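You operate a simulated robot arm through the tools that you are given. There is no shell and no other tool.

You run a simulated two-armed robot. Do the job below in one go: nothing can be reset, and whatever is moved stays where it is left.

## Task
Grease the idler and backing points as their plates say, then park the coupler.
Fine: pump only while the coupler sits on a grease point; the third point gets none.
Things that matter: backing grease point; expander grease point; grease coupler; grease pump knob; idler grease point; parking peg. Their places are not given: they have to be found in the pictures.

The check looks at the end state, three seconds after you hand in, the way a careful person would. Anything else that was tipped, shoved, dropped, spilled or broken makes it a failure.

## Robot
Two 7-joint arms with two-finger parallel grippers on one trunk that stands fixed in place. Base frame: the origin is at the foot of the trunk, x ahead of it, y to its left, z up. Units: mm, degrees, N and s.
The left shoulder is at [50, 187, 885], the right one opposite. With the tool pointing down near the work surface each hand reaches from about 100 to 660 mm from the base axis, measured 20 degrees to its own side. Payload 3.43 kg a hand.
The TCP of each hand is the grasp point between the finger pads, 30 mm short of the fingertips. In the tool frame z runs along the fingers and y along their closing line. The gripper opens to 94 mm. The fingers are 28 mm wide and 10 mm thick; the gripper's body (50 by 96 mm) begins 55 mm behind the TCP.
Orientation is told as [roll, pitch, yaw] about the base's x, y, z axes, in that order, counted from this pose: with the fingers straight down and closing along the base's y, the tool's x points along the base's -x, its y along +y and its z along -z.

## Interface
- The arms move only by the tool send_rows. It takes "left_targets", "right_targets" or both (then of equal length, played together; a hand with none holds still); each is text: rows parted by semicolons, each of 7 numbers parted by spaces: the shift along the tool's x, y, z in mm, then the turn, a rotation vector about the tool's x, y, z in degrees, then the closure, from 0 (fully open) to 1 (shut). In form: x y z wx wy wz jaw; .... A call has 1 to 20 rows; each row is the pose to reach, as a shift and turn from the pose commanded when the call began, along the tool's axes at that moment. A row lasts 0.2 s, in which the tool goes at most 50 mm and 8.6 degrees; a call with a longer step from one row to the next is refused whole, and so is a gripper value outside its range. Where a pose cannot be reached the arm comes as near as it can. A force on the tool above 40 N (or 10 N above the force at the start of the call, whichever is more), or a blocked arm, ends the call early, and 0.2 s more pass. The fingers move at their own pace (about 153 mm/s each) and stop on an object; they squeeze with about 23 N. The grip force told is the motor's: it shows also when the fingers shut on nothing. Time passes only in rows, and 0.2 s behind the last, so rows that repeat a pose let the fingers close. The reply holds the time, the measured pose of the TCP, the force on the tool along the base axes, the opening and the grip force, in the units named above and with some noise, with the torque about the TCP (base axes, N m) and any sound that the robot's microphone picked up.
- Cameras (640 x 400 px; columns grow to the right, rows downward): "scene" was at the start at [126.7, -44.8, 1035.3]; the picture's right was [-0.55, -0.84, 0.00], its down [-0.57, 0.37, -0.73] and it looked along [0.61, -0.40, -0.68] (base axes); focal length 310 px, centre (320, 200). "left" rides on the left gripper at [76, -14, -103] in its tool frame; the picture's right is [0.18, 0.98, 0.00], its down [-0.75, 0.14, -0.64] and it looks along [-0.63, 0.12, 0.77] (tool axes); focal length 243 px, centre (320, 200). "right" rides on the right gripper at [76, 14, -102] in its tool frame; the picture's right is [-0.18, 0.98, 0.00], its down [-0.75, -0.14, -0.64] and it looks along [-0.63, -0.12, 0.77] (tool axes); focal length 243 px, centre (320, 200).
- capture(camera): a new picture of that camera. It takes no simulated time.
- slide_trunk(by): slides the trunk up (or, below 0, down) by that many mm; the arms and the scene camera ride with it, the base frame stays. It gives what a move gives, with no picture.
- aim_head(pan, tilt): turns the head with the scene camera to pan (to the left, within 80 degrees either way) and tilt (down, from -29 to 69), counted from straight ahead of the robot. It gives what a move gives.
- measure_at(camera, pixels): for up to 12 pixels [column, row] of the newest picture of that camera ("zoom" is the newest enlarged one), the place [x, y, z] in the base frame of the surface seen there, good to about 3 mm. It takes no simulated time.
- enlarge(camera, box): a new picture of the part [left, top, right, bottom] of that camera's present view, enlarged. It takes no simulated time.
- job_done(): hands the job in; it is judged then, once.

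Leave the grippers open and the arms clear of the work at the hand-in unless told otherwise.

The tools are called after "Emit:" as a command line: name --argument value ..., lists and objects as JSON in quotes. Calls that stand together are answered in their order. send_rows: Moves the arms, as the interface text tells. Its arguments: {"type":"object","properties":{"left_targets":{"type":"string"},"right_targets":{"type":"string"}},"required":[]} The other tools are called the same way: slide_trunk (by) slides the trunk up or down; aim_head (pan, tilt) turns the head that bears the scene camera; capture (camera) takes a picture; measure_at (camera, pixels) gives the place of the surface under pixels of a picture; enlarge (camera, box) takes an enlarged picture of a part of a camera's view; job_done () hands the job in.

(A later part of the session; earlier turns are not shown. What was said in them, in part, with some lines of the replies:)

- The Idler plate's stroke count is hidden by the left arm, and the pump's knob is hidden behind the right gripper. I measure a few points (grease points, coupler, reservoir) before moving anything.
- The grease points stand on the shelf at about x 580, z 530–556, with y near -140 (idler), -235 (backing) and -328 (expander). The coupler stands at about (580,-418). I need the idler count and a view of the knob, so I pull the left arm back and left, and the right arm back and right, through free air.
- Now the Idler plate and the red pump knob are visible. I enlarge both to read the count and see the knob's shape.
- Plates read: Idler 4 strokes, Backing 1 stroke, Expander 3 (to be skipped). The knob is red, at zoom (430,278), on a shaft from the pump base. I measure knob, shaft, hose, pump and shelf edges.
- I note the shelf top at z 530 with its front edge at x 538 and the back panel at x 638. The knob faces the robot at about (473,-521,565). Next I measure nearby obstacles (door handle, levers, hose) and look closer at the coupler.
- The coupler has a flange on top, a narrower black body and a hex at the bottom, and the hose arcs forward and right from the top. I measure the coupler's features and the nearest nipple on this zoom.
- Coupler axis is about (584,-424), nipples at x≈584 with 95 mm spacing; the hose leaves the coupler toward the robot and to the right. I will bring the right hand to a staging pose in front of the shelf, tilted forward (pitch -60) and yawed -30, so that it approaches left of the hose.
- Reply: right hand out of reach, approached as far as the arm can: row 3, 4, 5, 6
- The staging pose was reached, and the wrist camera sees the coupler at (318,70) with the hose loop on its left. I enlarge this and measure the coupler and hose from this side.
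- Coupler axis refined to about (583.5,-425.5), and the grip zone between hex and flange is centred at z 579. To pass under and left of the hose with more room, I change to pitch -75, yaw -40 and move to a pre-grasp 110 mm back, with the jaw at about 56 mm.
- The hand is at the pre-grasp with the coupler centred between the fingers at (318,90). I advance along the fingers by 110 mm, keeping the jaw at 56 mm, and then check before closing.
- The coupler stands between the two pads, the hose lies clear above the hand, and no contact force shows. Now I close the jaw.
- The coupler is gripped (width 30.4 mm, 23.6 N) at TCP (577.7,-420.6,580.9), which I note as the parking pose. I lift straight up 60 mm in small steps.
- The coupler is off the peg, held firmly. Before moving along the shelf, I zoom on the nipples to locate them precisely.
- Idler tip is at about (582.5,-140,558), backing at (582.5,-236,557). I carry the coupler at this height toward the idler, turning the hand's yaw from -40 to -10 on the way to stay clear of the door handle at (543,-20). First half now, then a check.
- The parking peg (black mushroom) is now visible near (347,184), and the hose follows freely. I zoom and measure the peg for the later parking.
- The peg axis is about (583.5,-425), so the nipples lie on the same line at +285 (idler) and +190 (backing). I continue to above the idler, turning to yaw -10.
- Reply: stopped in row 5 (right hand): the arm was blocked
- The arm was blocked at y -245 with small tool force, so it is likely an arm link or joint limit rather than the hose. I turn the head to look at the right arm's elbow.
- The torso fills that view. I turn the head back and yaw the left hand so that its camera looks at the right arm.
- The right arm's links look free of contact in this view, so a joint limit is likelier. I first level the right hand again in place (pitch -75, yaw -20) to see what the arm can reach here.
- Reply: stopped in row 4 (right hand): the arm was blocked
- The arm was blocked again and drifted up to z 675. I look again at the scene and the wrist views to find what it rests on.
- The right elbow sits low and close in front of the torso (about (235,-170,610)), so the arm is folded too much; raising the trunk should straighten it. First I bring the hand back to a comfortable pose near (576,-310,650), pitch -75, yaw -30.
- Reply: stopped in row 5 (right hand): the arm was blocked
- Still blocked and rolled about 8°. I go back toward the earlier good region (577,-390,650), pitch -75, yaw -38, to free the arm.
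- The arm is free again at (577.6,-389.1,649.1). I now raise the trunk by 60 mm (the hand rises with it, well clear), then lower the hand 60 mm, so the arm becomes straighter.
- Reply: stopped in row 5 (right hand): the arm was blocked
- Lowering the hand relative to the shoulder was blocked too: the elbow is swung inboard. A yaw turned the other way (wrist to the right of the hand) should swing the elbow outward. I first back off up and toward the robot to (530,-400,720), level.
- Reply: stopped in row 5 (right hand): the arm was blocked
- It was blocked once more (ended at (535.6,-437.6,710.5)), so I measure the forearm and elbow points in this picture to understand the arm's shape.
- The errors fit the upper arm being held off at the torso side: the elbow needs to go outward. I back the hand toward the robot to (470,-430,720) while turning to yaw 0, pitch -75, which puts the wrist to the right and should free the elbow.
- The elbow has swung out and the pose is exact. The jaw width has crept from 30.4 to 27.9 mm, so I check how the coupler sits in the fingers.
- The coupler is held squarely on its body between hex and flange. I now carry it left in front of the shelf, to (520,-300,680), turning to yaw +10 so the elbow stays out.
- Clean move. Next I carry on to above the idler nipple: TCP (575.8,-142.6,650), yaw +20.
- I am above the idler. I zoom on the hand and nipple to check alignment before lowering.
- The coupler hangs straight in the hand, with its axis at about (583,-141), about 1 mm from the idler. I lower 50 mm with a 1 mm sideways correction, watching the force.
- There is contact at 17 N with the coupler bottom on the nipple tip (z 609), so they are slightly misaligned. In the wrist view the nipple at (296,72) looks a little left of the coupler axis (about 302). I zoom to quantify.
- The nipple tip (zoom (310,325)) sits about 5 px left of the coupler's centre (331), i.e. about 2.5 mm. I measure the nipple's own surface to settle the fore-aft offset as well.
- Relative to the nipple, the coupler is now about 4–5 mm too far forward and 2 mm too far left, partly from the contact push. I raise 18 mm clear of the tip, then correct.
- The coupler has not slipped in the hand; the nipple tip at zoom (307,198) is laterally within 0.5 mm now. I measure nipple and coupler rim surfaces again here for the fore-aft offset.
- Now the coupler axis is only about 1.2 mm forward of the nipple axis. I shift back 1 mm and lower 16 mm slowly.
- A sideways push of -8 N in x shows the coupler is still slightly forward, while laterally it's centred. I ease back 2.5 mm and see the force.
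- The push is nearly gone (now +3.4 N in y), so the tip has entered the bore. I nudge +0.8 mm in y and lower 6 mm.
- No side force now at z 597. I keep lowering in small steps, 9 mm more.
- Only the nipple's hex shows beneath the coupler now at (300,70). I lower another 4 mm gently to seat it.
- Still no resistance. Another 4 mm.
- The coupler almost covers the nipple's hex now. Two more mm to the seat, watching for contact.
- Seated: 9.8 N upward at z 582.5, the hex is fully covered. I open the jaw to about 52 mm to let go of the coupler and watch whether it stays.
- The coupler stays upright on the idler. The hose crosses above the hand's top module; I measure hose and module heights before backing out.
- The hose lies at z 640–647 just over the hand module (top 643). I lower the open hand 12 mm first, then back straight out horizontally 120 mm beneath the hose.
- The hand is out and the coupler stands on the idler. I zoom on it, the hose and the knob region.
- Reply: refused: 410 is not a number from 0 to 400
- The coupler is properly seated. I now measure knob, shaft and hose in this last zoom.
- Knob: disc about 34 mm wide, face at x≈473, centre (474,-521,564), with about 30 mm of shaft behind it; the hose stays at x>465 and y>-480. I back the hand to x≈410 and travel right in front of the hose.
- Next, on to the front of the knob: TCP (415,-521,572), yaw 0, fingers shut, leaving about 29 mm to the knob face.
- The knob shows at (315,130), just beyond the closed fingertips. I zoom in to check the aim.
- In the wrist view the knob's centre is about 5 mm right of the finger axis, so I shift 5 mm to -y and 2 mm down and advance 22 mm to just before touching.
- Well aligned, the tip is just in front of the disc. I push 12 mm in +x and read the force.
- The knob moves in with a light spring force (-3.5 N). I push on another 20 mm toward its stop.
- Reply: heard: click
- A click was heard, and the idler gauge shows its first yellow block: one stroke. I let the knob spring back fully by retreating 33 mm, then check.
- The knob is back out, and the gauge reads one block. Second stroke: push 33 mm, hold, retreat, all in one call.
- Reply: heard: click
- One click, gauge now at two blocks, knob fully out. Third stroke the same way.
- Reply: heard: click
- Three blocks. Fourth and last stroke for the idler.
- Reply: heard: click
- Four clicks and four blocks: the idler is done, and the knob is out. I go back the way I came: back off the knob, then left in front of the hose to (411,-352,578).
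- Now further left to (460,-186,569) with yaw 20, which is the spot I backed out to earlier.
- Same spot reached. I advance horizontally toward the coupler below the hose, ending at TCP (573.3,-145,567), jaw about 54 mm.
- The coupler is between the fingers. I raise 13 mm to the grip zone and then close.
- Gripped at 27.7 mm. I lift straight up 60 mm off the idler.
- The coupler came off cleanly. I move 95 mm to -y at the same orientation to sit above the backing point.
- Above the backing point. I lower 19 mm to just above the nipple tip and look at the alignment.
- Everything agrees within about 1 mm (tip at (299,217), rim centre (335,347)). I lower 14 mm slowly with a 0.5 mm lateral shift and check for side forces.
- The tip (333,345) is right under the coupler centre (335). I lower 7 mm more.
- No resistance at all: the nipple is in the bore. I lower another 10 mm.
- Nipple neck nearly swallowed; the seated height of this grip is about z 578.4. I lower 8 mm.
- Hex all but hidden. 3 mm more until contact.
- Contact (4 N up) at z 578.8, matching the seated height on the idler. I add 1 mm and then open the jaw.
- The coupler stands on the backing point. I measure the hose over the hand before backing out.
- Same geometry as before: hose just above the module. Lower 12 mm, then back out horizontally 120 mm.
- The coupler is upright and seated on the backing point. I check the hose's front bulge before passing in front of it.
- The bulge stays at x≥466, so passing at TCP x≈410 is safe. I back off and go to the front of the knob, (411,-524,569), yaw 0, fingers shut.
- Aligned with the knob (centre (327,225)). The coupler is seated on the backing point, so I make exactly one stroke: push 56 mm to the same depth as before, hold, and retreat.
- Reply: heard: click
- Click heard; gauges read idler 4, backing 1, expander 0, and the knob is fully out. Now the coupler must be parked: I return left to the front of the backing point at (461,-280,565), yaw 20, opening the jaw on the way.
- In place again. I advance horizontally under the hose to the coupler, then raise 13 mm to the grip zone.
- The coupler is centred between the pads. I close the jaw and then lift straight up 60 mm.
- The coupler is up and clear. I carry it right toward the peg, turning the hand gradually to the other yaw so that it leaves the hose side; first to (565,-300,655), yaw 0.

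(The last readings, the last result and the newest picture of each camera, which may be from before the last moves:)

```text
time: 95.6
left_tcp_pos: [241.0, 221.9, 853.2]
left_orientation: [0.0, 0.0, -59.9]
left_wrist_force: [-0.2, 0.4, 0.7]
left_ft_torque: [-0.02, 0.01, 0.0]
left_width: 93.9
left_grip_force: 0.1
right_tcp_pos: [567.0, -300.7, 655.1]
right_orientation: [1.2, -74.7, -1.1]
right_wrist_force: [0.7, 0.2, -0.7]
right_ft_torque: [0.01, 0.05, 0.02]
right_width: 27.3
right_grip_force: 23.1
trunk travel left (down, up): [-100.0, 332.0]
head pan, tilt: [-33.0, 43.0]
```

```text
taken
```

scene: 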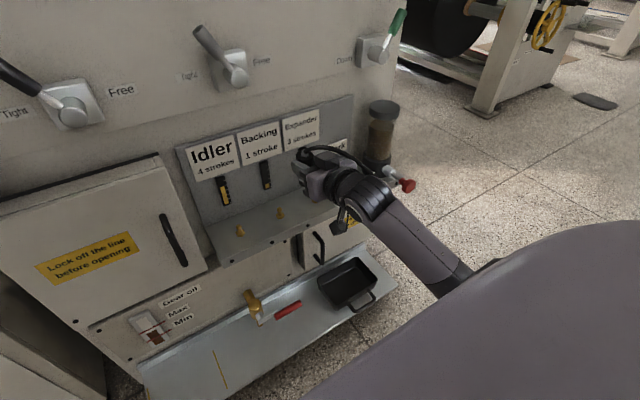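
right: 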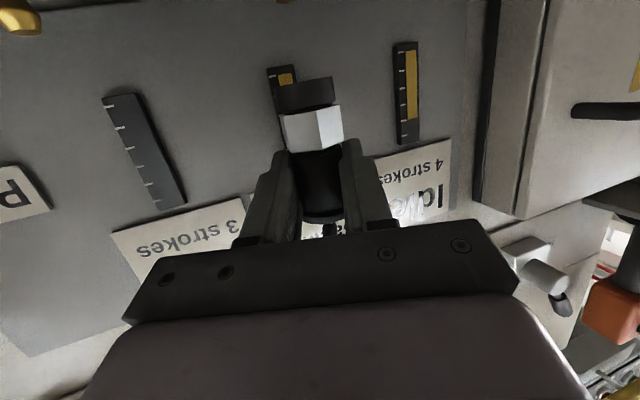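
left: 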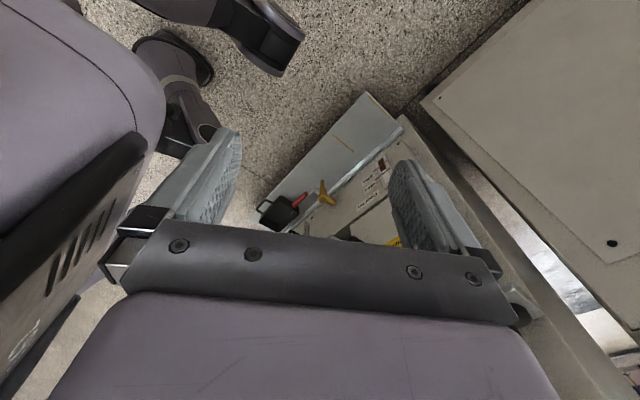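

Good. Next to (570,-370,650), yaw -20.

Emit:
send_rows --right_targets "0.8 -13.9 0.8 3.9 0 1 1; 1.6 -27.7 1.7 7.7 0 2.1 1; 2.4 -41.6 2.5 11.6 0 3.1 1; 3.2 -55.4 3.4 15.4 0 4.2 1; 4 -69.3 4.2 19.3 0 5.2 1; 4 -69.3 4.2 19.3 0 5.2 1"

Emit:
capture --camera "scene"

Emit:
capture --camera "right"

```text
time: 97.0
left_tcp_pos: [241.4, 222.9, 851.9]
left_orientation: [0.0, 0.0, -60.0]
left_wrist_force: [-1.0, 0.1, -0.6]
left_ft_torque: [-0.01, -0.01, -0.02]
left_width: 94.0
left_grip_force: 0.1
right_tcp_pos: [567.8, -370.5, 649.8]
right_orientation: [0.9, -74.7, -21.0]
right_wrist_force: [0.3, -0.1, -1.0]
right_ft_torque: [0.02, 0.03, 0.0]
right_width: 27.6
right_grip_force: 22.9
trunk travel left (down, up): [-100.0, 332.0]
head pan, tilt: [-33.0, 43.0]
```

```text
taken
```

scene: 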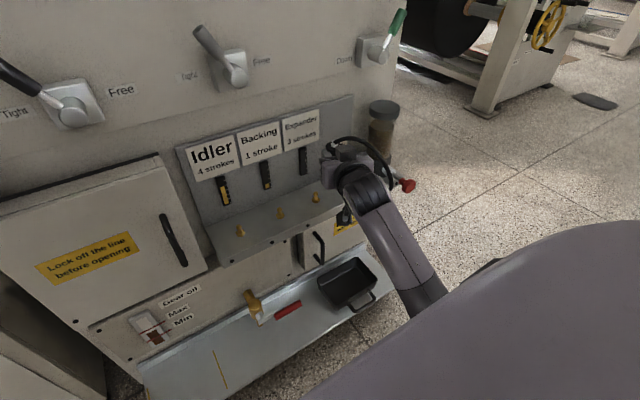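

```text
taken
```

right: 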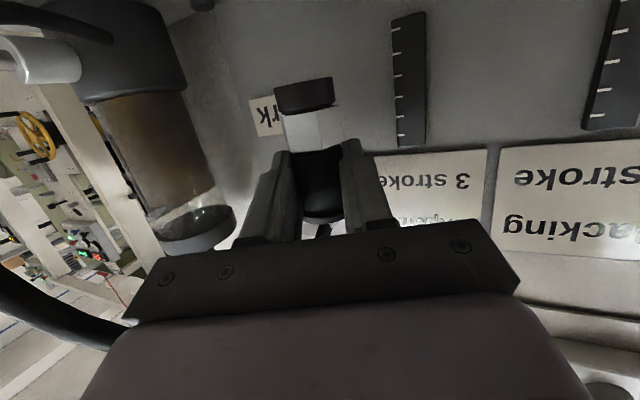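

Still fine. Now to above the peg: TCP (575.5,-420.4,640), yaw -36.

Emit:
send_rows --right_targets "0.8 -11 6.5 3.9 0 1 1; 1.6 -22 13 7.8 0 2 1; 2.4 -33 19.5 11.6 0 3.1 1; 3.2 -44.3 26 15.5 0 4.1 1; 3.2 -44.3 26 15.5 0 4.1 1"

Emit:
capture --camera "scene"

Emit:
capture --camera "right"

```text
time: 98.2
left_tcp_pos: [241.1, 222.4, 852.0]
left_orientation: [-0.1, 0.0, -59.9]
left_wrist_force: [0.6, 0.1, -1.2]
left_ft_torque: [-0.03, -0.06, 0.03]
left_width: 94.0
left_grip_force: 0.1
right_tcp_pos: [577.3, -421.9, 638.2]
right_orientation: [0.4, -74.7, -36.5]
right_wrist_force: [0.2, 0.1, -0.3]
right_ft_torque: [-0.01, 0.0, -0.03]
right_width: 27.5
right_grip_force: 23.2
trunk travel left (down, up): [-100.0, 332.0]
head pan, tilt: [-33.0, 43.0]
```

```text
taken
```

scene: 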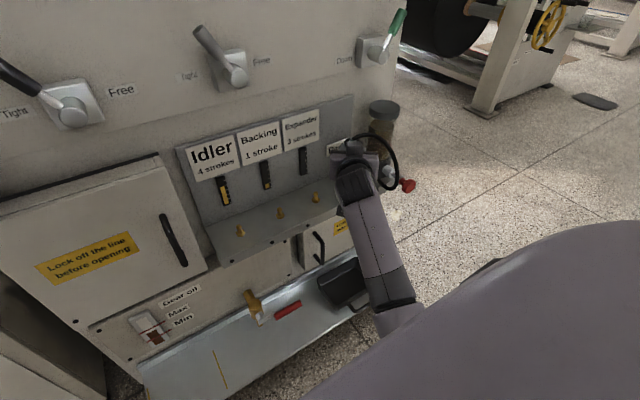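

```text
taken
```

right: 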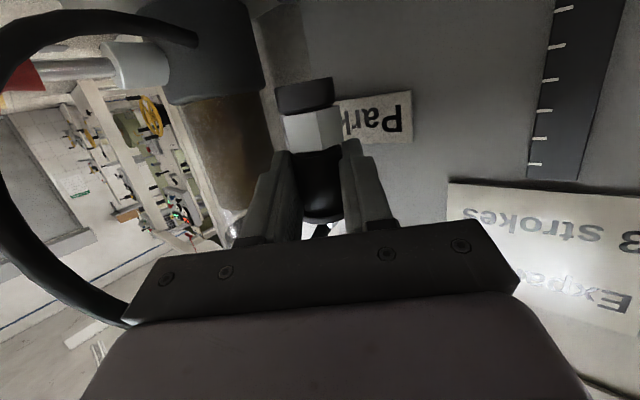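

Above the peg. I lower 18 mm to bring the peg tip into the wrist view.

Emit:
send_rows --right_targets "6 0.1 0.8 0 0 0 1; 12 0.15 1.6 0 0 0 1; 18 0.15 2.4 0 0 0 1; 18 0.15 2.4 0 0 0 1"

Emit:
enlarge --camera "right" --box '[220, 0, 380, 100]'

```text
time: 99.2
left_tcp_pos: [241.4, 223.6, 851.8]
left_orientation: [0.0, 0.0, -60.1]
left_wrist_force: [-0.7, -0.9, 0.8]
left_ft_torque: [0.03, 0.0, 0.0]
left_width: 94.1
left_grip_force: 0.1
right_tcp_pos: [572.8, -418.9, 620.7]
right_orientation: [0.3, -74.7, -36.4]
right_wrist_force: [1.0, -1.0, -1.8]
right_ft_torque: [0.0, 0.06, -0.02]
right_width: 27.2
right_grip_force: 23.4
trunk travel left (down, up): [-100.0, 332.0]
head pan, tilt: [-33.0, 43.0]
```

```text
4.00 times, centred on (300, 50) of right
```

zoom: 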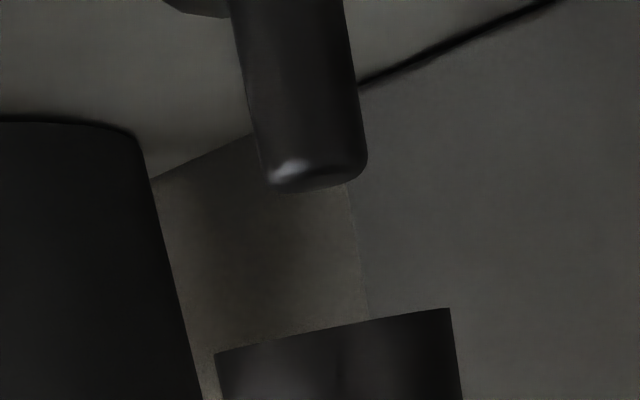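

The peg tip shows at (313,185); projecting down to the coupler rim it lands about 1.4 mm to the right of the coupler centre (332). I measure both surfaces for the fore-aft offset.

Emit:
measure_at --camera "zoom" --pixels '[[310, 150], [305, 120], [300, 90], [295, 60], [290, 30], [312, 170], [332, 350], [332, 365], [332, 380], [340, 385], [322, 370], [270, 360]]'

```text
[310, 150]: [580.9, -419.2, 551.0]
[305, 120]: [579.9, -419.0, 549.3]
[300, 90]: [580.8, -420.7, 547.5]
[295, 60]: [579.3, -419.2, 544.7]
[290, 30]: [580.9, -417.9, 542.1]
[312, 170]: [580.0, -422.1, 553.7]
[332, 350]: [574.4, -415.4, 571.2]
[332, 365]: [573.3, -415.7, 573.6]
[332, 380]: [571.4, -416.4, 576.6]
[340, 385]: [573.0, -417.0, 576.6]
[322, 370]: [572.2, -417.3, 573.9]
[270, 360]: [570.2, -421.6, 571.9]
```

Correction needed: +1.5 mm along the tool's y and about 1.4 mm back. I apply it while lowering 8 mm (still above the tip) and look again.

Emit:
send_rows --right_targets "0.4 1.5 -1.3 0 0 0 1; 4 1.5 -0.3 0 0 0 1; 8.1 1.5 0.75 0 0 0 1; 8.1 1.5 0.75 0 0 0 1"

Emit:
enlarge --camera "right" --box '[220, 0, 380, 100]'

Emit:
measure_at --camera "zoom" --pixels '[[320, 200], [318, 180], [313, 150], [310, 120], [325, 220], [332, 350], [332, 365], [332, 380], [340, 385], [322, 370]]'

```text
time: 100.2
left_tcp_pos: [241.6, 222.2, 852.2]
left_orientation: [0.1, 0.0, -60.0]
left_wrist_force: [-0.2, -0.2, -0.1]
left_ft_torque: [0.02, 0.0, 0.04]
left_width: 93.9
left_grip_force: 0.1
right_tcp_pos: [573.9, -417.0, 612.6]
right_orientation: [0.2, -74.7, -36.4]
right_wrist_force: [-0.1, 0.0, -2.3]
right_ft_torque: [0.0, 0.04, 0.0]
right_width: 27.5
right_grip_force: 23.2
trunk travel left (down, up): [-100.0, 332.0]
head pan, tilt: [-33.0, 43.0]
```

```text
4.00 times, centred on (300, 50) of right
```

zoom: 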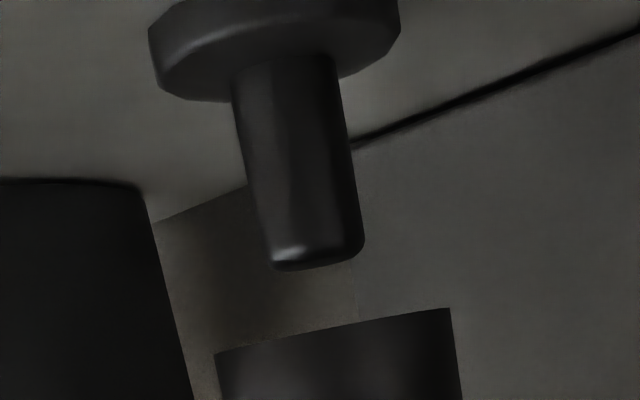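

```text
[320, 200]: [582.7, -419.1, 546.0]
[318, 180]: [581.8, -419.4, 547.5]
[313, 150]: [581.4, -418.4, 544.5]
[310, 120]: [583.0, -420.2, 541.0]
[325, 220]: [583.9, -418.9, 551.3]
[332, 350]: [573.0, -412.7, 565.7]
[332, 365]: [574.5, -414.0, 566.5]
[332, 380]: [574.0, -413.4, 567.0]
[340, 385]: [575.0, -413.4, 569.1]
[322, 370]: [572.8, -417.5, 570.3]
```

Tip (316,262) projects to about 330 against the rim centre 332, so it's aligned. I lower 8 mm and check the force.

Emit:
send_rows --right_targets "2.6 0.2 0.7 0 0 0 1; 5.2 0.2 1.4 0 0 0 1; 7.7 0.2 2.1 0 0 0 1; 7.7 0.2 2.1 0 0 0 1"

Emit:
enlarge --camera "right" --box '[220, 0, 380, 100]'

```text
time: 101.2
left_tcp_pos: [240.5, 222.0, 852.2]
left_orientation: [0.0, 0.0, -60.0]
left_wrist_force: [0.4, 0.6, -0.6]
left_ft_torque: [-0.02, 0.0, 0.0]
left_width: 94.3
left_grip_force: 0.0
right_tcp_pos: [574.8, -416.5, 605.9]
right_orientation: [0.4, -74.7, -36.4]
right_wrist_force: [-0.4, 0.1, -1.1]
right_ft_torque: [0.05, 0.02, 0.01]
right_width: 27.1
right_grip_force: 22.6
trunk travel left (down, up): [-100.0, 332.0]
head pan, tilt: [-33.0, 43.0]
```

```text
4.00 times, centred on (300, 50) of right
```

zoom: 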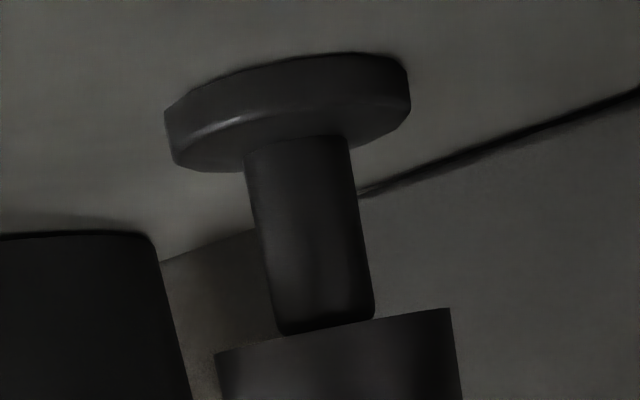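

Peg tip centre (326) right at the rim centre (332). I nudge 0.4 mm back and lower 6 mm more.

Emit:
send_rows --right_targets "1.9 -0.4 0.5 0 0 0 1; 3.9 -0.4 1 0 0 0 1; 5.8 -0.4 1.6 0 0 0 1; 5.8 -0.4 1.6 0 0 0 1"

Emit:
enlarge --camera "right" --box '[220, 0, 380, 100]'

```text
time: 102.2
left_tcp_pos: [241.2, 224.0, 851.7]
left_orientation: [0.0, -0.1, -60.1]
left_wrist_force: [0.5, -0.2, 0.2]
left_ft_torque: [0.03, -0.01, 0.0]
left_width: 93.9
left_grip_force: 0.1
right_tcp_pos: [573.7, -420.9, 603.5]
right_orientation: [-1.4, -75.2, -34.6]
right_wrist_force: [-1.5, 19.0, 2.4]
right_ft_torque: [0.97, -0.01, 0.16]
right_width: 27.5
right_grip_force: 22.9
trunk travel left (down, up): [-100.0, 332.0]
head pan, tilt: [-33.0, 43.0]
```

```text
4.00 times, centred on (300, 50) of right
```

zoom: 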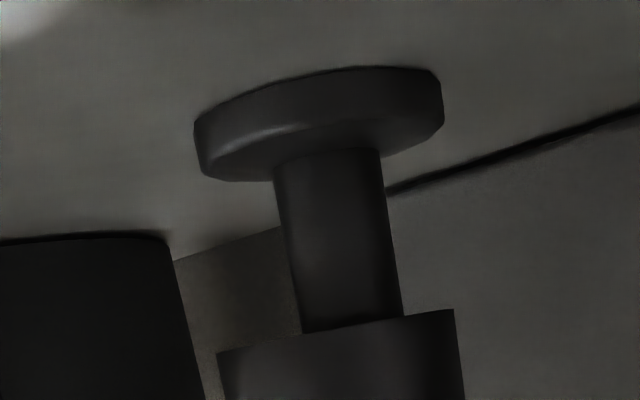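

A 19 N sideways force appeared: lowering further makes the arm deviate toward -y again (elbow near the torso), so the coupler is pushing on the peg. I raise straight back up at once.

Emit:
send_rows --right_targets "-7.7 0 -2.1 0 0 0 1; -15.5 0 -4.1 0 0 0 1; -27 0 -7.3 0 0 0 1; -38.6 0 -10.4 0 0 0 1; -38.6 0 -10.4 0 0 0 1"

Emit:
capture --camera "scene"

Emit:
capture --camera "right"

```text
time: 103.4
left_tcp_pos: [241.1, 222.4, 852.0]
left_orientation: [0.0, 0.0, -60.0]
left_wrist_force: [-0.2, 0.0, -0.1]
left_ft_torque: [0.05, 0.0, 0.0]
left_width: 93.9
left_grip_force: 0.0
right_tcp_pos: [575.2, -417.1, 639.9]
right_orientation: [0.4, -74.7, -36.3]
right_wrist_force: [0.6, 0.8, -1.1]
right_ft_torque: [0.01, 0.05, 0.02]
right_width: 27.1
right_grip_force: 23.0
trunk travel left (down, up): [-100.0, 332.0]
head pan, tilt: [-33.0, 43.0]
```

```text
taken
```

scene: 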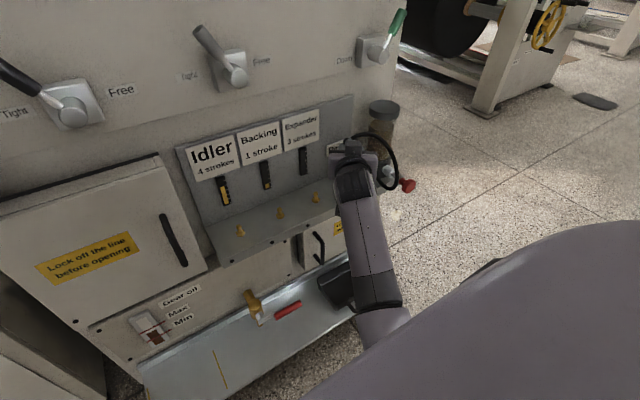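

```text
taken
```

right: 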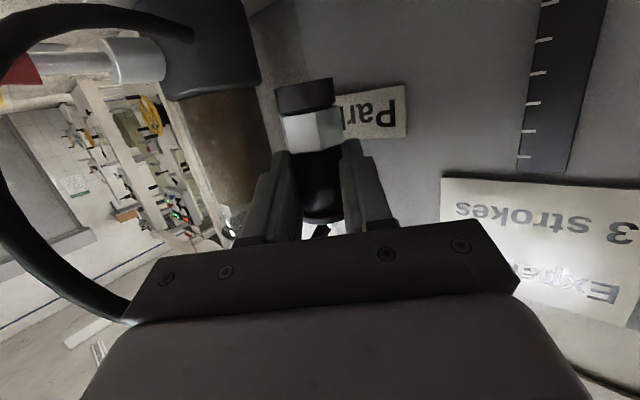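

The coupler is still held straight. The elbow has drifted inboard again, so I go back to the open pose (470,-430,717), yaw 0, where the elbow swings out, before another approach.

Emit:
send_rows --right_targets "-9 -6 -12 0 0 0 1; -16 -14 -24 -4.5 0 -1.2 1; -23 -24 -36 -9 0 -2.4 1; -30 -34 -48 -13.5 0 -3.6 1; -37 -44 -60 -18 0 -4.8 1; -44 -54 -72 -22.5 0 -6 1; -50 -64 -84 -27 0 -7.2 1; -54.4 -72.3 -94.9 -31 0 -8.3 1; -54.4 -72.3 -94.9 -34.8 0 -9.3 1; -54.4 -72.3 -94.9 -34.8 0 -9.3 1"

Emit:
capture --camera "scene"

```text
time: 105.6
left_tcp_pos: [240.7, 221.3, 853.3]
left_orientation: [0.0, -0.1, -60.1]
left_wrist_force: [0.9, -1.1, -0.1]
left_ft_torque: [0.03, 0.01, 0.0]
left_width: 93.7
left_grip_force: 0.0
right_tcp_pos: [468.3, -430.9, 717.0]
right_orientation: [1.1, -74.8, -1.0]
right_wrist_force: [-0.5, -0.5, -1.4]
right_ft_torque: [-0.03, 0.0, 0.03]
right_width: 27.4
right_grip_force: 23.0
trunk travel left (down, up): [-100.0, 332.0]
head pan, tilt: [-33.0, 43.0]
```

```text
taken
```

scene: 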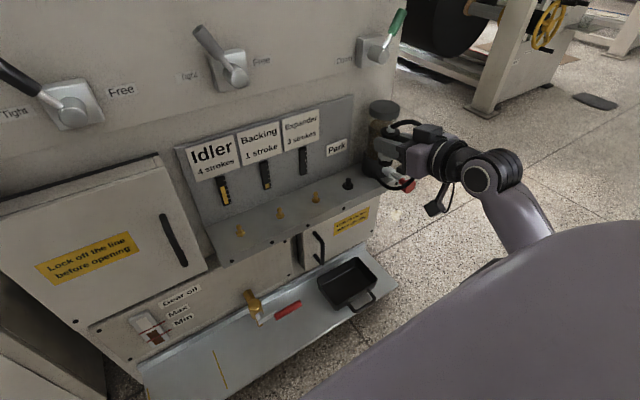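

The elbow is out again. To give the arm more room below, I lower the trunk by 60 mm here (the hand comes to z≈657, clear of knob and shelf).

Emit:
slide_trunk --by -60

Emit:
capture --camera "scene"

```text
time: 106.6
left_tcp_pos: [241.4, 222.3, 793.3]
left_orientation: [0.0, -0.1, -59.9]
left_wrist_force: [0.2, 0.8, -0.7]
left_ft_torque: [0.02, -0.04, -0.02]
left_width: 94.0
left_grip_force: 0.1
right_tcp_pos: [469.3, -430.7, 656.5]
right_orientation: [1.1, -74.8, -1.1]
right_wrist_force: [-0.1, -0.8, -1.5]
right_ft_torque: [0.01, 0.04, 0.01]
right_width: 26.9
right_grip_force: 22.4
trunk travel left (down, up): [-40.0, 392.0]
head pan, tilt: [-33.0, 43.0]
```

```text
taken
```

scene: 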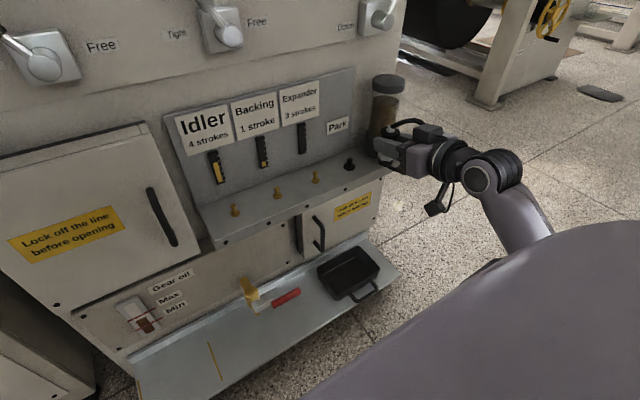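

Now I move forward to above the peg with yaw -18: TCP (574.4,-421,645).

Emit:
send_rows --right_targets "-2 1.2 13 2.2 0 0.6 1; -4 2.4 26 4.4 0 1.2 1; -6 3.6 39 6.5 0 1.8 1; -8 4.8 52 8.7 0 2.3 1; -10 6 65 10.9 0 2.9 1; -12 7.3 78 13 0 3.5 1; -14 8.5 91 15.2 0 4.1 1; -16.1 9.7 104.5 17.4 0 4.7 1; -16.1 9.7 104.5 17.4 0 4.7 1"

Emit:
capture --camera "scene"

Emit:
capture --camera "right"

```text
time: 108.6
left_tcp_pos: [241.5, 223.9, 791.5]
left_orientation: [0.0, 0.0, -60.0]
left_wrist_force: [-0.5, -0.1, -0.2]
left_ft_torque: [-0.01, -0.02, -0.01]
left_width: 94.1
left_grip_force: 0.0
right_tcp_pos: [575.9, -418.6, 644.2]
right_orientation: [1.1, -74.7, -19.0]
right_wrist_force: [0.5, 0.1, -1.5]
right_ft_torque: [0.02, 0.02, -0.03]
right_width: 27.1
right_grip_force: 23.6
trunk travel left (down, up): [-40.0, 392.0]
head pan, tilt: [-33.0, 43.0]
```

```text
taken
```

scene: 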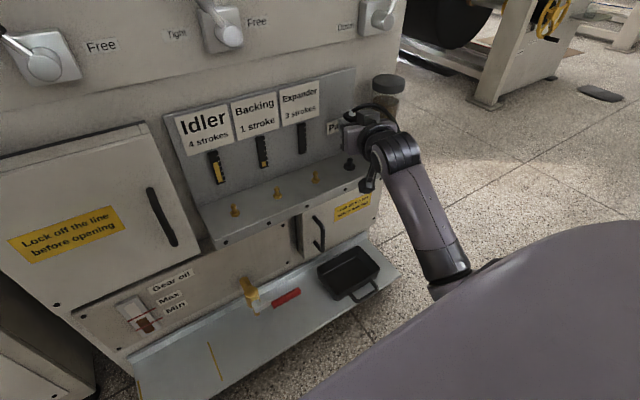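

```text
taken
```

right: 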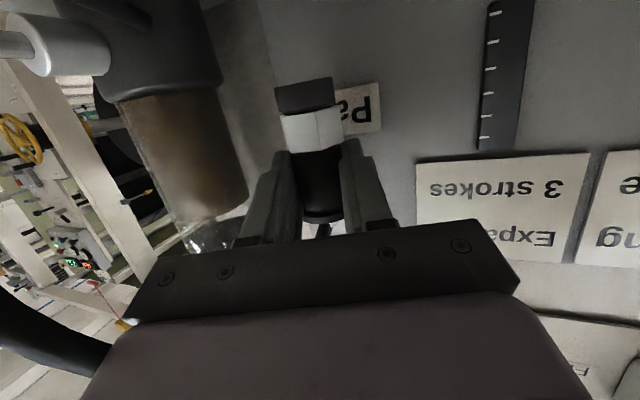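

The elbow stays outward now. I lower 24 mm and check the peg's place in the wrist view.

Emit:
send_rows --right_targets "7.7 0 2.1 0 0 0 1; 15.5 0 4.1 0 0 0 1; 23.2 0 6.2 0 0 0 1; 23.2 0 6.2 0 0 0 1"

Emit:
enlarge --camera "right" --box '[220, 0, 380, 100]'

Emit:
measure_at --camera "zoom" --pixels '[[310, 150], [305, 120], [300, 90], [295, 60], [290, 30], [312, 170], [332, 350], [332, 365], [332, 380], [340, 385], [322, 370]]'

```text
time: 109.6
left_tcp_pos: [241.6, 223.5, 791.5]
left_orientation: [0.0, 0.0, -60.0]
left_wrist_force: [-0.2, -0.5, -0.5]
left_ft_torque: [0.01, 0.0, 0.02]
left_width: 94.1
left_grip_force: 0.1
right_tcp_pos: [574.2, -419.8, 619.4]
right_orientation: [1.0, -74.7, -19.0]
right_wrist_force: [0.0, 0.0, -0.2]
right_ft_torque: [0.0, 0.02, -0.02]
right_width: 27.0
right_grip_force: 23.4
trunk travel left (down, up): [-40.0, 392.0]
head pan, tilt: [-33.0, 43.0]
```

```text
4.00 times, centred on (300, 50) of right
```

zoom: 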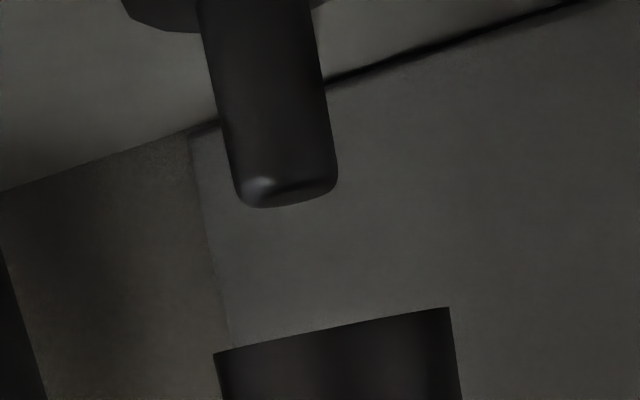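

```text
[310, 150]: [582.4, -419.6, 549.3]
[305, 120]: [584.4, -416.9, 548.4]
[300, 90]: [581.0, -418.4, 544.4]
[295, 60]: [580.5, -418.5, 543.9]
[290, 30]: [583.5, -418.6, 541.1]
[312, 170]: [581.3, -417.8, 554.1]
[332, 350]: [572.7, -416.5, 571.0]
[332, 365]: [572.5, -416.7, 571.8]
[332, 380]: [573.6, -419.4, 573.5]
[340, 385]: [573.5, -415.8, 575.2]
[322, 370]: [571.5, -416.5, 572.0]
```

The peg projects about 2 mm left of the coupler centre now. I shift -1.7 mm in tool y and 0.5 mm back while lowering 8 mm, then look again.

Emit:
send_rows --right_targets "0.1 -1.7 -0.5 0 0 0 1; 4 -1.7 0.6 0 0 0 1; 7.8 -1.7 1.6 0 0 0 1; 7.8 -1.7 1.6 0 0 0 1"

Emit:
enlarge --camera "right" --box '[220, 0, 380, 100]'

Emit:
measure_at --camera "zoom" --pixels '[[295, 200], [290, 170], [285, 140], [280, 110], [300, 230], [332, 350], [332, 365], [332, 380], [340, 385], [322, 370]]'

```text
time: 110.6
left_tcp_pos: [240.9, 222.7, 791.7]
left_orientation: [-0.1, -0.1, -60.0]
left_wrist_force: [0.6, -0.1, 0.3]
left_ft_torque: [-0.03, -0.03, -0.02]
left_width: 93.9
left_grip_force: 0.1
right_tcp_pos: [574.0, -423.0, 612.6]
right_orientation: [1.1, -74.7, -18.9]
right_wrist_force: [0.0, 0.4, -2.2]
right_ft_torque: [0.01, 0.01, 0.02]
right_width: 27.1
right_grip_force: 22.8
trunk travel left (down, up): [-40.0, 392.0]
head pan, tilt: [-33.0, 43.0]
```

```text
4.00 times, centred on (300, 50) of right
```

zoom: 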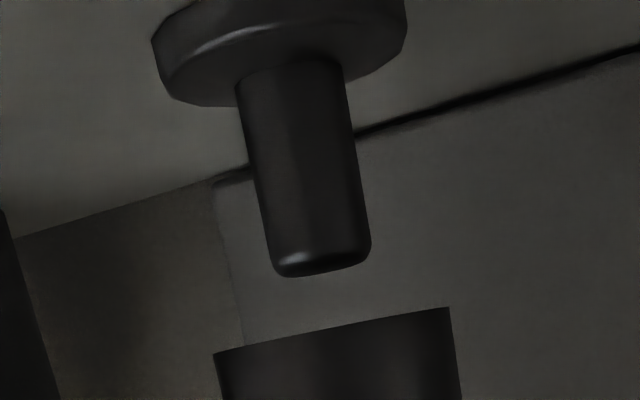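

```text
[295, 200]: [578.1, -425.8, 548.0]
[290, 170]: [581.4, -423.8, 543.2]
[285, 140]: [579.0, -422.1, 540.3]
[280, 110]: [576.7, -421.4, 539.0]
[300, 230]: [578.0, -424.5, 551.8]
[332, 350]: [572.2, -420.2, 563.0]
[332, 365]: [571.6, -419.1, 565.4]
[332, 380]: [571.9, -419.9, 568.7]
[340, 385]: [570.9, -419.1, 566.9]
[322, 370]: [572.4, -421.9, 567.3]
```

Lateral alignment is good now (321 → 333 against 331). I ease back 1 mm and lower 8 mm.

Emit:
send_rows --right_targets "2.8 0 -0.3 0 0 0 1; 5.4 0 0.4 0 0 0 1; 8 0 1.1 0 0 0 1; 8 0 1.1 0 0 0 1"

Emit:
enlarge --camera "right" --box '[220, 0, 380, 100]'

```text
time: 111.6
left_tcp_pos: [242.1, 222.5, 792.1]
left_orientation: [0.0, 0.1, -59.9]
left_wrist_force: [-0.1, 0.0, -0.5]
left_ft_torque: [0.01, -0.01, 0.0]
left_width: 94.1
left_grip_force: 0.1
right_tcp_pos: [572.3, -421.8, 603.3]
right_orientation: [1.0, -74.8, -19.0]
right_wrist_force: [-0.7, -0.2, -1.4]
right_ft_torque: [-0.01, 0.03, -0.01]
right_width: 27.2
right_grip_force: 22.6
trunk travel left (down, up): [-40.0, 392.0]
head pan, tilt: [-33.0, 43.0]
```

```text
4.00 times, centred on (300, 50) of right
```

zoom: 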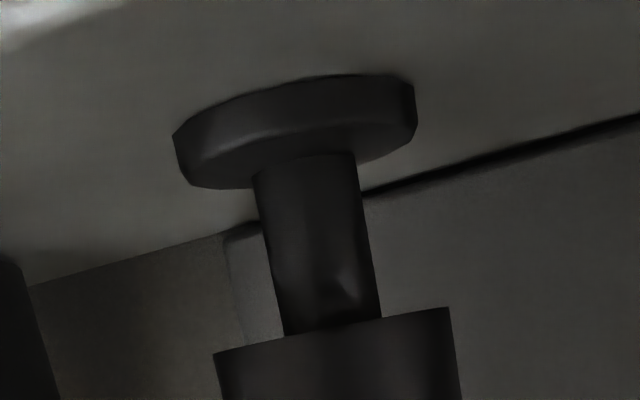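

No side force and the peg tip is at the bore. I lower 5 mm more.

Emit:
send_rows --right_targets "1.6 0 0.4 0 0 0 1; 3.2 0 0.9 0 0 0 1; 4.8 0 1.3 0 0 0 1; 4.8 0 1.3 0 0 0 1"

```text
time: 112.6
left_tcp_pos: [241.0, 223.2, 793.2]
left_orientation: [0.0, 0.1, -60.1]
left_wrist_force: [-0.6, -0.5, -0.1]
left_ft_torque: [0.01, -0.01, -0.01]
left_width: 94.1
left_grip_force: 0.1
right_tcp_pos: [571.0, -421.7, 598.7]
right_orientation: [1.1, -74.7, -18.9]
right_wrist_force: [0.2, 0.1, -1.7]
right_ft_torque: [0.02, 0.03, -0.01]
right_width: 26.9
right_grip_force: 23.1
trunk travel left (down, up): [-40.0, 392.0]
head pan, tilt: [-33.0, 43.0]
```

Still free at z 598.7, so the peg is inside the bore. Another 8 mm.

Emit:
send_rows --right_targets "2.6 0 0.7 0 0 0 1; 5.2 0 1.4 0 0 0 1; 7.7 0 2.1 0 0 0 1; 7.7 0 2.1 0 0 0 1"

Emit:
enlarge --camera "right" --box '[220, 30, 380, 130]'

```text
time: 113.6
left_tcp_pos: [242.4, 222.1, 791.8]
left_orientation: [-0.1, 0.1, -60.0]
left_wrist_force: [0.2, 0.0, -0.3]
left_ft_torque: [0.01, -0.03, -0.02]
left_width: 93.8
left_grip_force: 0.1
right_tcp_pos: [572.4, -420.8, 589.0]
right_orientation: [0.9, -74.6, -18.9]
right_wrist_force: [-0.3, 0.0, -1.2]
right_ft_torque: [0.0, -0.01, 0.01]
right_width: 27.3
right_grip_force: 22.9
trunk travel left (down, up): [-40.0, 392.0]
head pan, tilt: [-33.0, 43.0]
```

```text
4.00 times, centred on (300, 80) of right
```

zoom: 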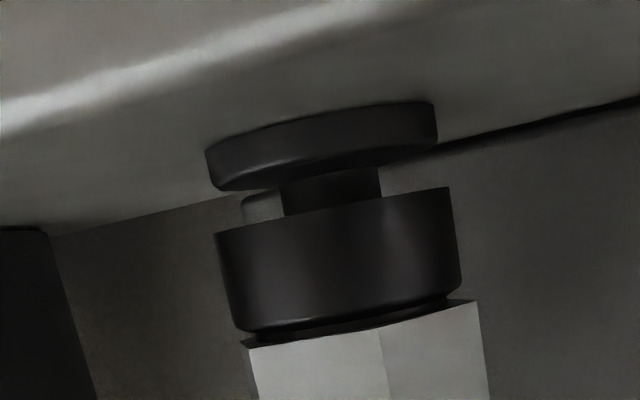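

The coupler is sliding down the peg, with a small gap left to the collar. I lower 4 mm, then creep to contact.

Emit:
send_rows --right_targets "1.9 0 0.5 0 0 0 1; 3.9 0 1 0 0 0 1; 3.9 0 1 0 0 0 1"

Emit:
enlarge --camera "right" --box '[220, 30, 380, 130]'

```text
time: 114.4
left_tcp_pos: [241.2, 222.5, 792.3]
left_orientation: [0.0, 0.0, -59.9]
left_wrist_force: [0.6, 0.6, 0.5]
left_ft_torque: [0.02, -0.02, 0.01]
left_width: 94.0
left_grip_force: 0.0
right_tcp_pos: [572.0, -422.6, 587.4]
right_orientation: [1.0, -74.7, -19.0]
right_wrist_force: [0.2, -0.6, -1.9]
right_ft_torque: [0.02, 0.01, -0.01]
right_width: 27.1
right_grip_force: 22.7
trunk travel left (down, up): [-40.0, 392.0]
head pan, tilt: [-33.0, 43.0]
```

```text
4.00 times, centred on (300, 80) of right
```

zoom: 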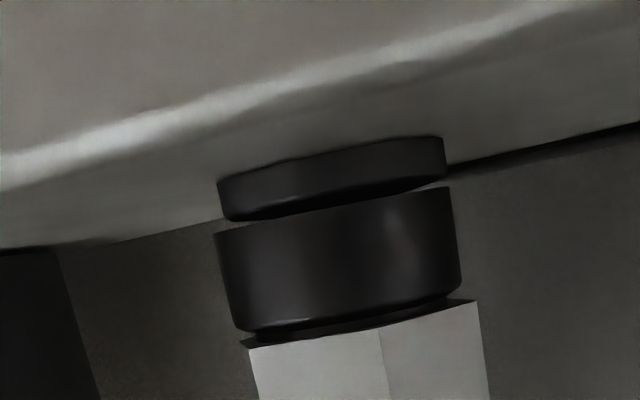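

A small gap of about 3 mm remains. I lower another 4 mm.

Emit:
send_rows --right_targets "1 0 0.25 0 0 0 1; 1.9 0 0.5 0 0 0 1; 2.9 0 0.75 0 0 0 1; 3.9 0 1 0 0 0 1; 3.9 0 1 0 0 0 1"

Emit:
enlarge --camera "right" --box '[220, 30, 380, 130]'

```text
time: 115.6
left_tcp_pos: [239.9, 221.6, 792.5]
left_orientation: [0.1, 0.0, -60.0]
left_wrist_force: [0.1, 0.8, -1.0]
left_ft_torque: [-0.02, -0.01, 0.04]
left_width: 93.7
left_grip_force: 0.1
right_tcp_pos: [570.6, -420.5, 581.8]
right_orientation: [1.0, -74.6, -19.0]
right_wrist_force: [-0.1, -0.1, -1.9]
right_ft_torque: [0.04, 0.03, -0.01]
right_width: 27.0
right_grip_force: 23.2
trunk travel left (down, up): [-40.0, 392.0]
head pan, tilt: [-33.0, 43.0]
```

```text
4.00 times, centred on (300, 80) of right
```

zoom: 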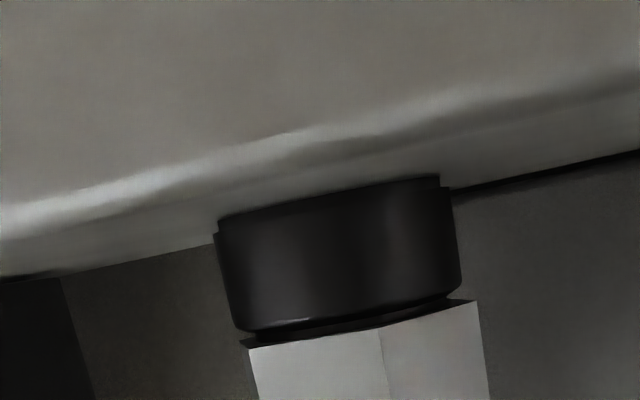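

The gap is almost gone, no force yet. 2.5 mm more.

Emit:
send_rows --right_targets "1 0 0.25 0 0 0 1; 1.7 0 0.45 0 0 0 1; 2.4 0 0.65 0 0 0 1; 2.4 0 0.65 0 0 0 1"

Emit:
enlarge --camera "right" --box '[220, 30, 380, 130]'

```text
time: 116.6
left_tcp_pos: [240.9, 221.9, 792.1]
left_orientation: [0.1, 0.0, -60.0]
left_wrist_force: [-1.0, -0.5, 0.3]
left_ft_torque: [0.01, -0.02, 0.0]
left_width: 94.1
left_grip_force: 0.1
right_tcp_pos: [571.8, -422.5, 580.7]
right_orientation: [1.1, -74.9, -19.0]
right_wrist_force: [1.2, -0.7, 1.4]
right_ft_torque: [-0.01, -0.1, 0.04]
right_width: 27.3
right_grip_force: 23.4
trunk travel left (down, up): [-40.0, 392.0]
head pan, tilt: [-33.0, 43.0]
```

```text
4.00 times, centred on (300, 80) of right
```

zoom: 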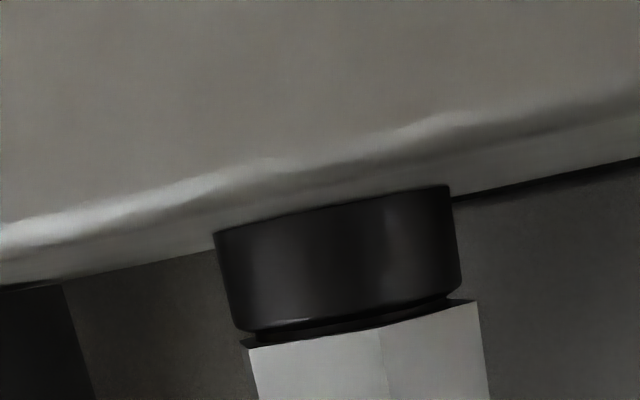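

Contact starts (force z from -1.9 to +1.4) at 580.7, the same height as the original parked grip. I press 1 mm more and open the jaw to about 54 mm.

Emit:
send_rows --right_targets "1 0 0.3 0 0 0 1; 1 0 0.3 0 0 0 1; 1 0 0.3 0 0 0 0.6; 1 0 0.3 0 0 0 0.5; 1 0 0.3 0 0 0 0.43; 1 0 0.3 0 0 0 0.43; 1 0 0.3 0 0 0 0.43"

Emit:
capture --camera "right"

Emit:
enlarge --camera "scene" --box '[300, 80, 440, 220]'

Emit:
measure_at --camera "zoom" --pixels '[[320, 200]]'

```text
time: 118.2
left_tcp_pos: [240.8, 223.0, 791.0]
left_orientation: [0.0, 0.0, -60.0]
left_wrist_force: [-0.4, 0.3, 1.3]
left_ft_torque: [0.0, -0.02, 0.02]
left_width: 94.3
left_grip_force: 0.2
right_tcp_pos: [572.5, -421.1, 579.6]
right_orientation: [1.0, -74.7, -19.0]
right_wrist_force: [-0.5, 0.5, -0.2]
right_ft_torque: [0.0, 0.0, -0.01]
right_width: 53.4
right_grip_force: 0.0
trunk travel left (down, up): [-40.0, 392.0]
head pan, tilt: [-33.0, 43.0]
```

```text
taken
```

right: 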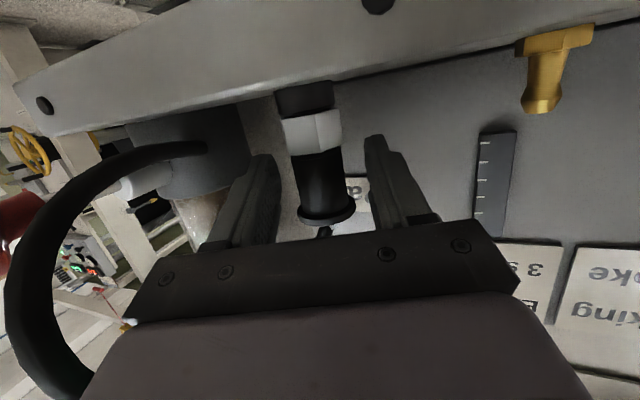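

```text
2.86 times, centred on (370, 150) of scene
```

zoom: 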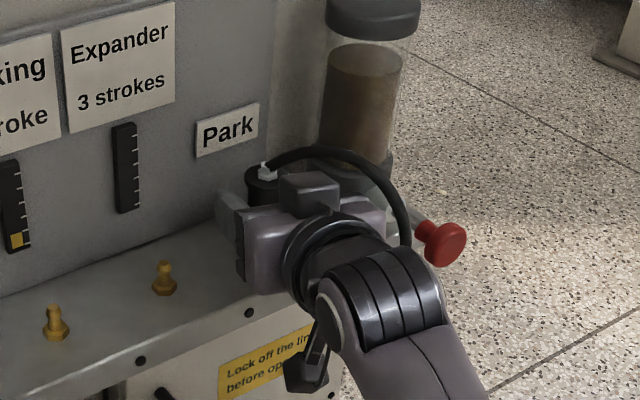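

```text
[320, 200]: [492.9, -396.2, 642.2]
```

The coupler stands on the peg, released. I check where the hose runs relative to the hand before backing out.

Emit:
measure_at --camera "zoom" --pixels '[[285, 157], [310, 150], [345, 158], [380, 180], [400, 210], [407, 240], [310, 180], [375, 215], [360, 260], [430, 270], [410, 290], [262, 180]]'

```text
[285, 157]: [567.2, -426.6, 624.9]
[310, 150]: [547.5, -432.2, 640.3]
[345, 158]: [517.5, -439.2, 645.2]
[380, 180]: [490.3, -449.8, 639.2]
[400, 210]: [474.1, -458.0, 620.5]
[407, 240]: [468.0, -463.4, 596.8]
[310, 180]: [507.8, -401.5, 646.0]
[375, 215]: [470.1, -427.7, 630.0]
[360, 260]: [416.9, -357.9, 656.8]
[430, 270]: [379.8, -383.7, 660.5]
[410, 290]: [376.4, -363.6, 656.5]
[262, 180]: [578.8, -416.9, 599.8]
```

The hose is about 25 mm right of the hand, and backing out goes away from it. I back out horizontally 130 mm.

Emit:
send_rows --right_targets "2.6 0 -9.7 0 0 0 0.43; 5.2 0 -19.3 0 0 0 0.43; 9 0 -33.8 0 0 0 0.4; 14.2 0 -53 0 0 0 0.3; 20 0 -75 0 0 0 0.2; 26.5 0 -99 0 0 0 0.1; 33.7 0 -125.6 0 0 0 0; 33.7 0 -125.6 0 0 0 0"

Emit:
capture --camera "scene"

Emit:
enlarge --camera "scene" --box '[300, 80, 440, 220]'

```text
time: 120.0
left_tcp_pos: [241.6, 221.6, 792.3]
left_orientation: [0.1, 0.3, -60.1]
left_wrist_force: [0.3, 0.3, -1.0]
left_ft_torque: [0.01, -0.04, -0.02]
left_width: 93.9
left_grip_force: 0.1
right_tcp_pos: [450.7, -384.6, 583.9]
right_orientation: [-0.7, -75.1, -17.2]
right_wrist_force: [-1.7, 0.1, -0.1]
right_ft_torque: [-0.01, -0.07, -0.02]
right_width: 94.0
right_grip_force: 0.1
trunk travel left (down, up): [-40.0, 392.0]
head pan, tilt: [-33.0, 43.0]
```

```text
taken
```

scene: 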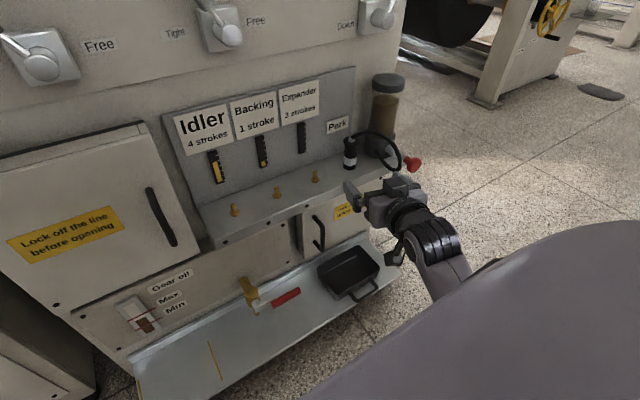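

```text
2.86 times, centred on (370, 150) of scene
```

zoom: 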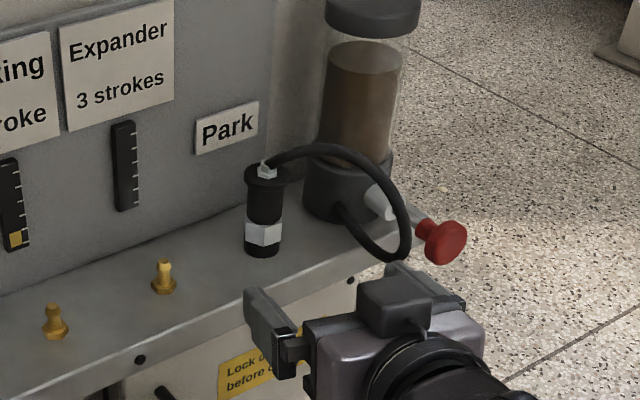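

The coupler is parked, upright. The opened right finger is near the hose loop, so I look closer before moving on.

Emit:
enlarge --camera "scene" --box '[360, 140, 440, 220]'

Emit:
capture --camera "right"

```text
5.00 times, centred on (400, 180) of scene
```

zoom: 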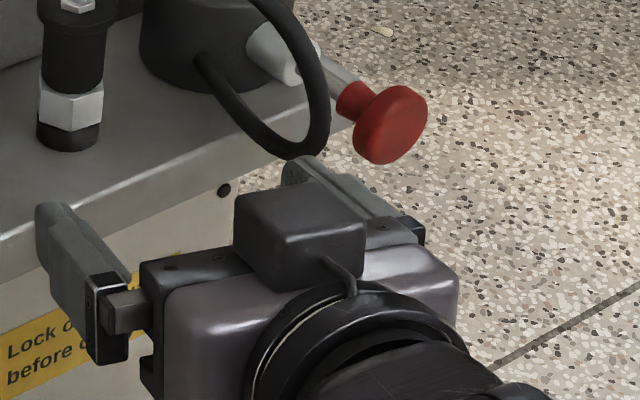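

```text
taken
```

right: 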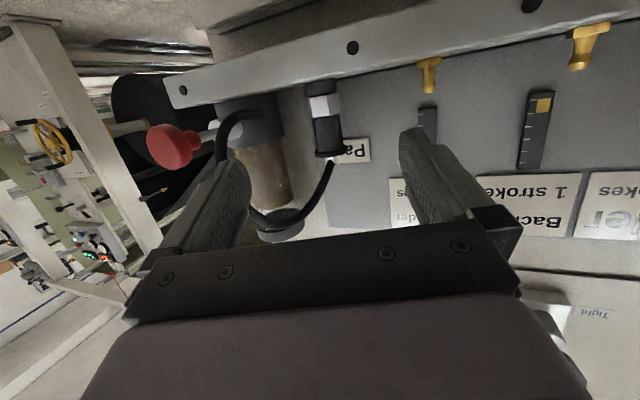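

The finger tip is about 15 mm in front of the hose loop and not through it; backing away is free. I retreat 40 mm more, then rise to a clear pose near (410,-360,690).

Emit:
send_rows --right_targets "3 0 -10 0 0 0 0; 6.5 0 -24 0 0 0 0; 10.4 0 -38.6 0 0 0 0; -5 0 -42 0 0 0 0; -25 0 -48 0 0 0 0; -45 0 -54 0 0 0 0; -65 0 -60 0 0 0 0; -85 0 -65 0 0 0 0; -85 0 -65 0 0 0 0"

Emit:
capture --camera "scene"

```text
time: 122.0
left_tcp_pos: [240.5, 222.3, 791.8]
left_orientation: [0.1, 0.0, -60.0]
left_wrist_force: [0.5, -0.5, 0.9]
left_ft_torque: [0.01, 0.02, 0.0]
left_width: 94.1
left_grip_force: 0.1
right_tcp_pos: [412.2, -371.3, 678.9]
right_orientation: [1.3, -74.9, -19.4]
right_wrist_force: [-0.4, 0.1, 0.2]
right_ft_torque: [-0.02, 0.0, 0.0]
right_width: 93.8
right_grip_force: 0.0
trunk travel left (down, up): [-40.0, 392.0]
head pan, tilt: [-33.0, 43.0]
```

```text
taken
```

scene: 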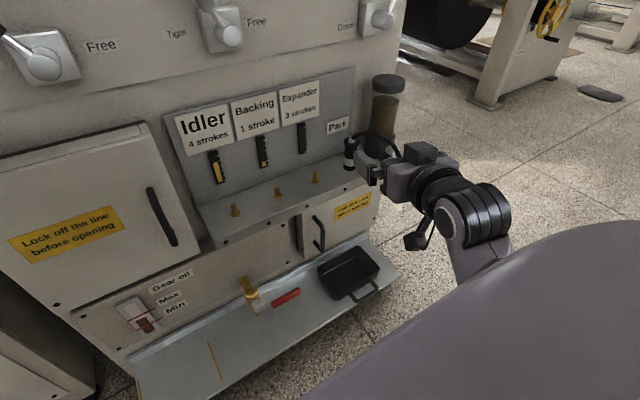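

The arm is free. I move it a little further back and right, for a clear final look at the work.

Emit:
send_rows --right_targets "-12.6 -18 -11 0 0 0 0; -25.2 -36 -22 0 0 0 0; -37.9 -54 -33 0 0 0 0; -50.5 -72.5 -43.5 0 0 0 0; -50.5 -72.5 -43.5 0 0 0 0"

Emit:
capture --camera "scene"

Emit:
enlarge --camera "scene" --box '[160, 70, 440, 250]'

Emit:
enlarge --camera "scene" --box '[310, 100, 430, 200]'

```text
time: 123.2
left_tcp_pos: [241.2, 222.3, 792.1]
left_orientation: [0.1, 0.1, -60.1]
left_wrist_force: [0.1, 0.1, 0.8]
left_ft_torque: [0.0, -0.02, 0.02]
left_width: 94.0
left_grip_force: 0.0
right_tcp_pos: [385.8, -451.6, 735.5]
right_orientation: [1.0, -74.7, -19.1]
right_wrist_force: [1.3, -0.5, -0.3]
right_ft_torque: [0.01, 0.01, 0.01]
right_width: 93.8
right_grip_force: 0.0
right hand out of reach, approached as far as the arm can: row 1, 2, 3, 4, 5
trunk travel left (down, up): [-40.0, 392.0]
head pan, tilt: [-33.0, 43.0]
```

```text
taken
```

scene: 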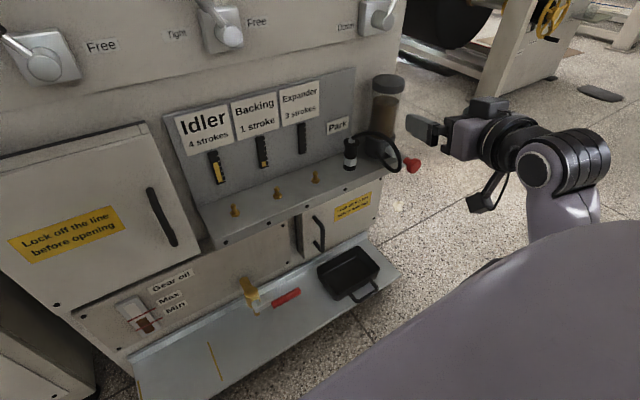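

```text
2.22 times, centred on (300, 160) of scene
```

zoom: 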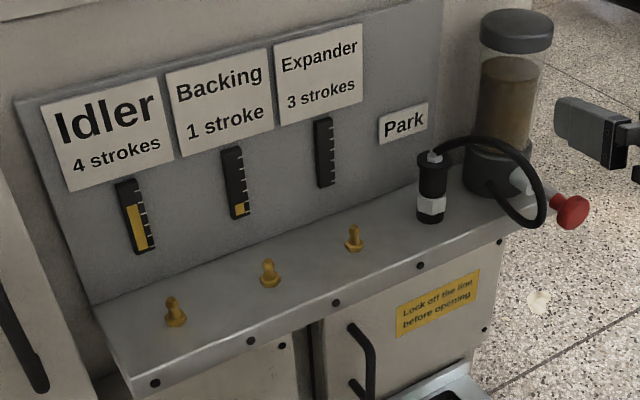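

```text
4.00 times, centred on (370, 150) of scene
```

zoom: 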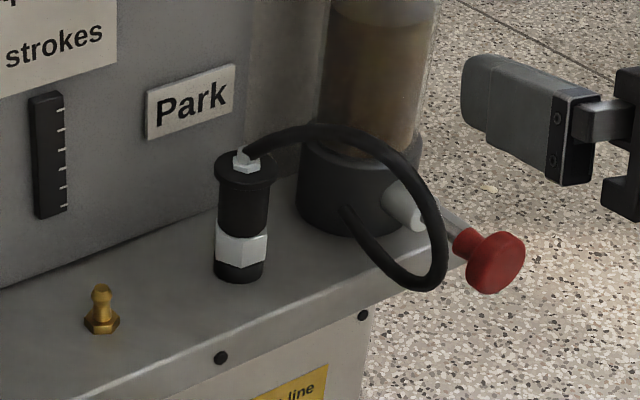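

The final look shows the idler gauge at 4, backing at 1 and expander at 0. The coupler stands upright on its peg under "Park", the knob is fully out, and nothing else has moved. Both grippers are open and the arms are clear, so I hand the job in.

Emit:
job_done

```text
The job is handed in.
```

The job is handed in. The idler got 4 strokes and the backing 1, as their plates say, and the expander got none. I heard one click per stroke, and the gauges read 4, 1 and 0.

- **Pumping:** every stroke was made with the coupler seated on its point, and the knob is back out.
- **Coupler:** it stands upright on the parking peg, as it was at the start.
- **Parking attempt:** the first try pushed sideways on the peg with 19 N before I lifted off. I lowered the trunk 60 mm and the second try seated cleanly. The peg looked undisturbed afterwards.
- **Arms:** both grippers are open and the arms are clear of the work. The trunk is still 60 mm lower than it started.
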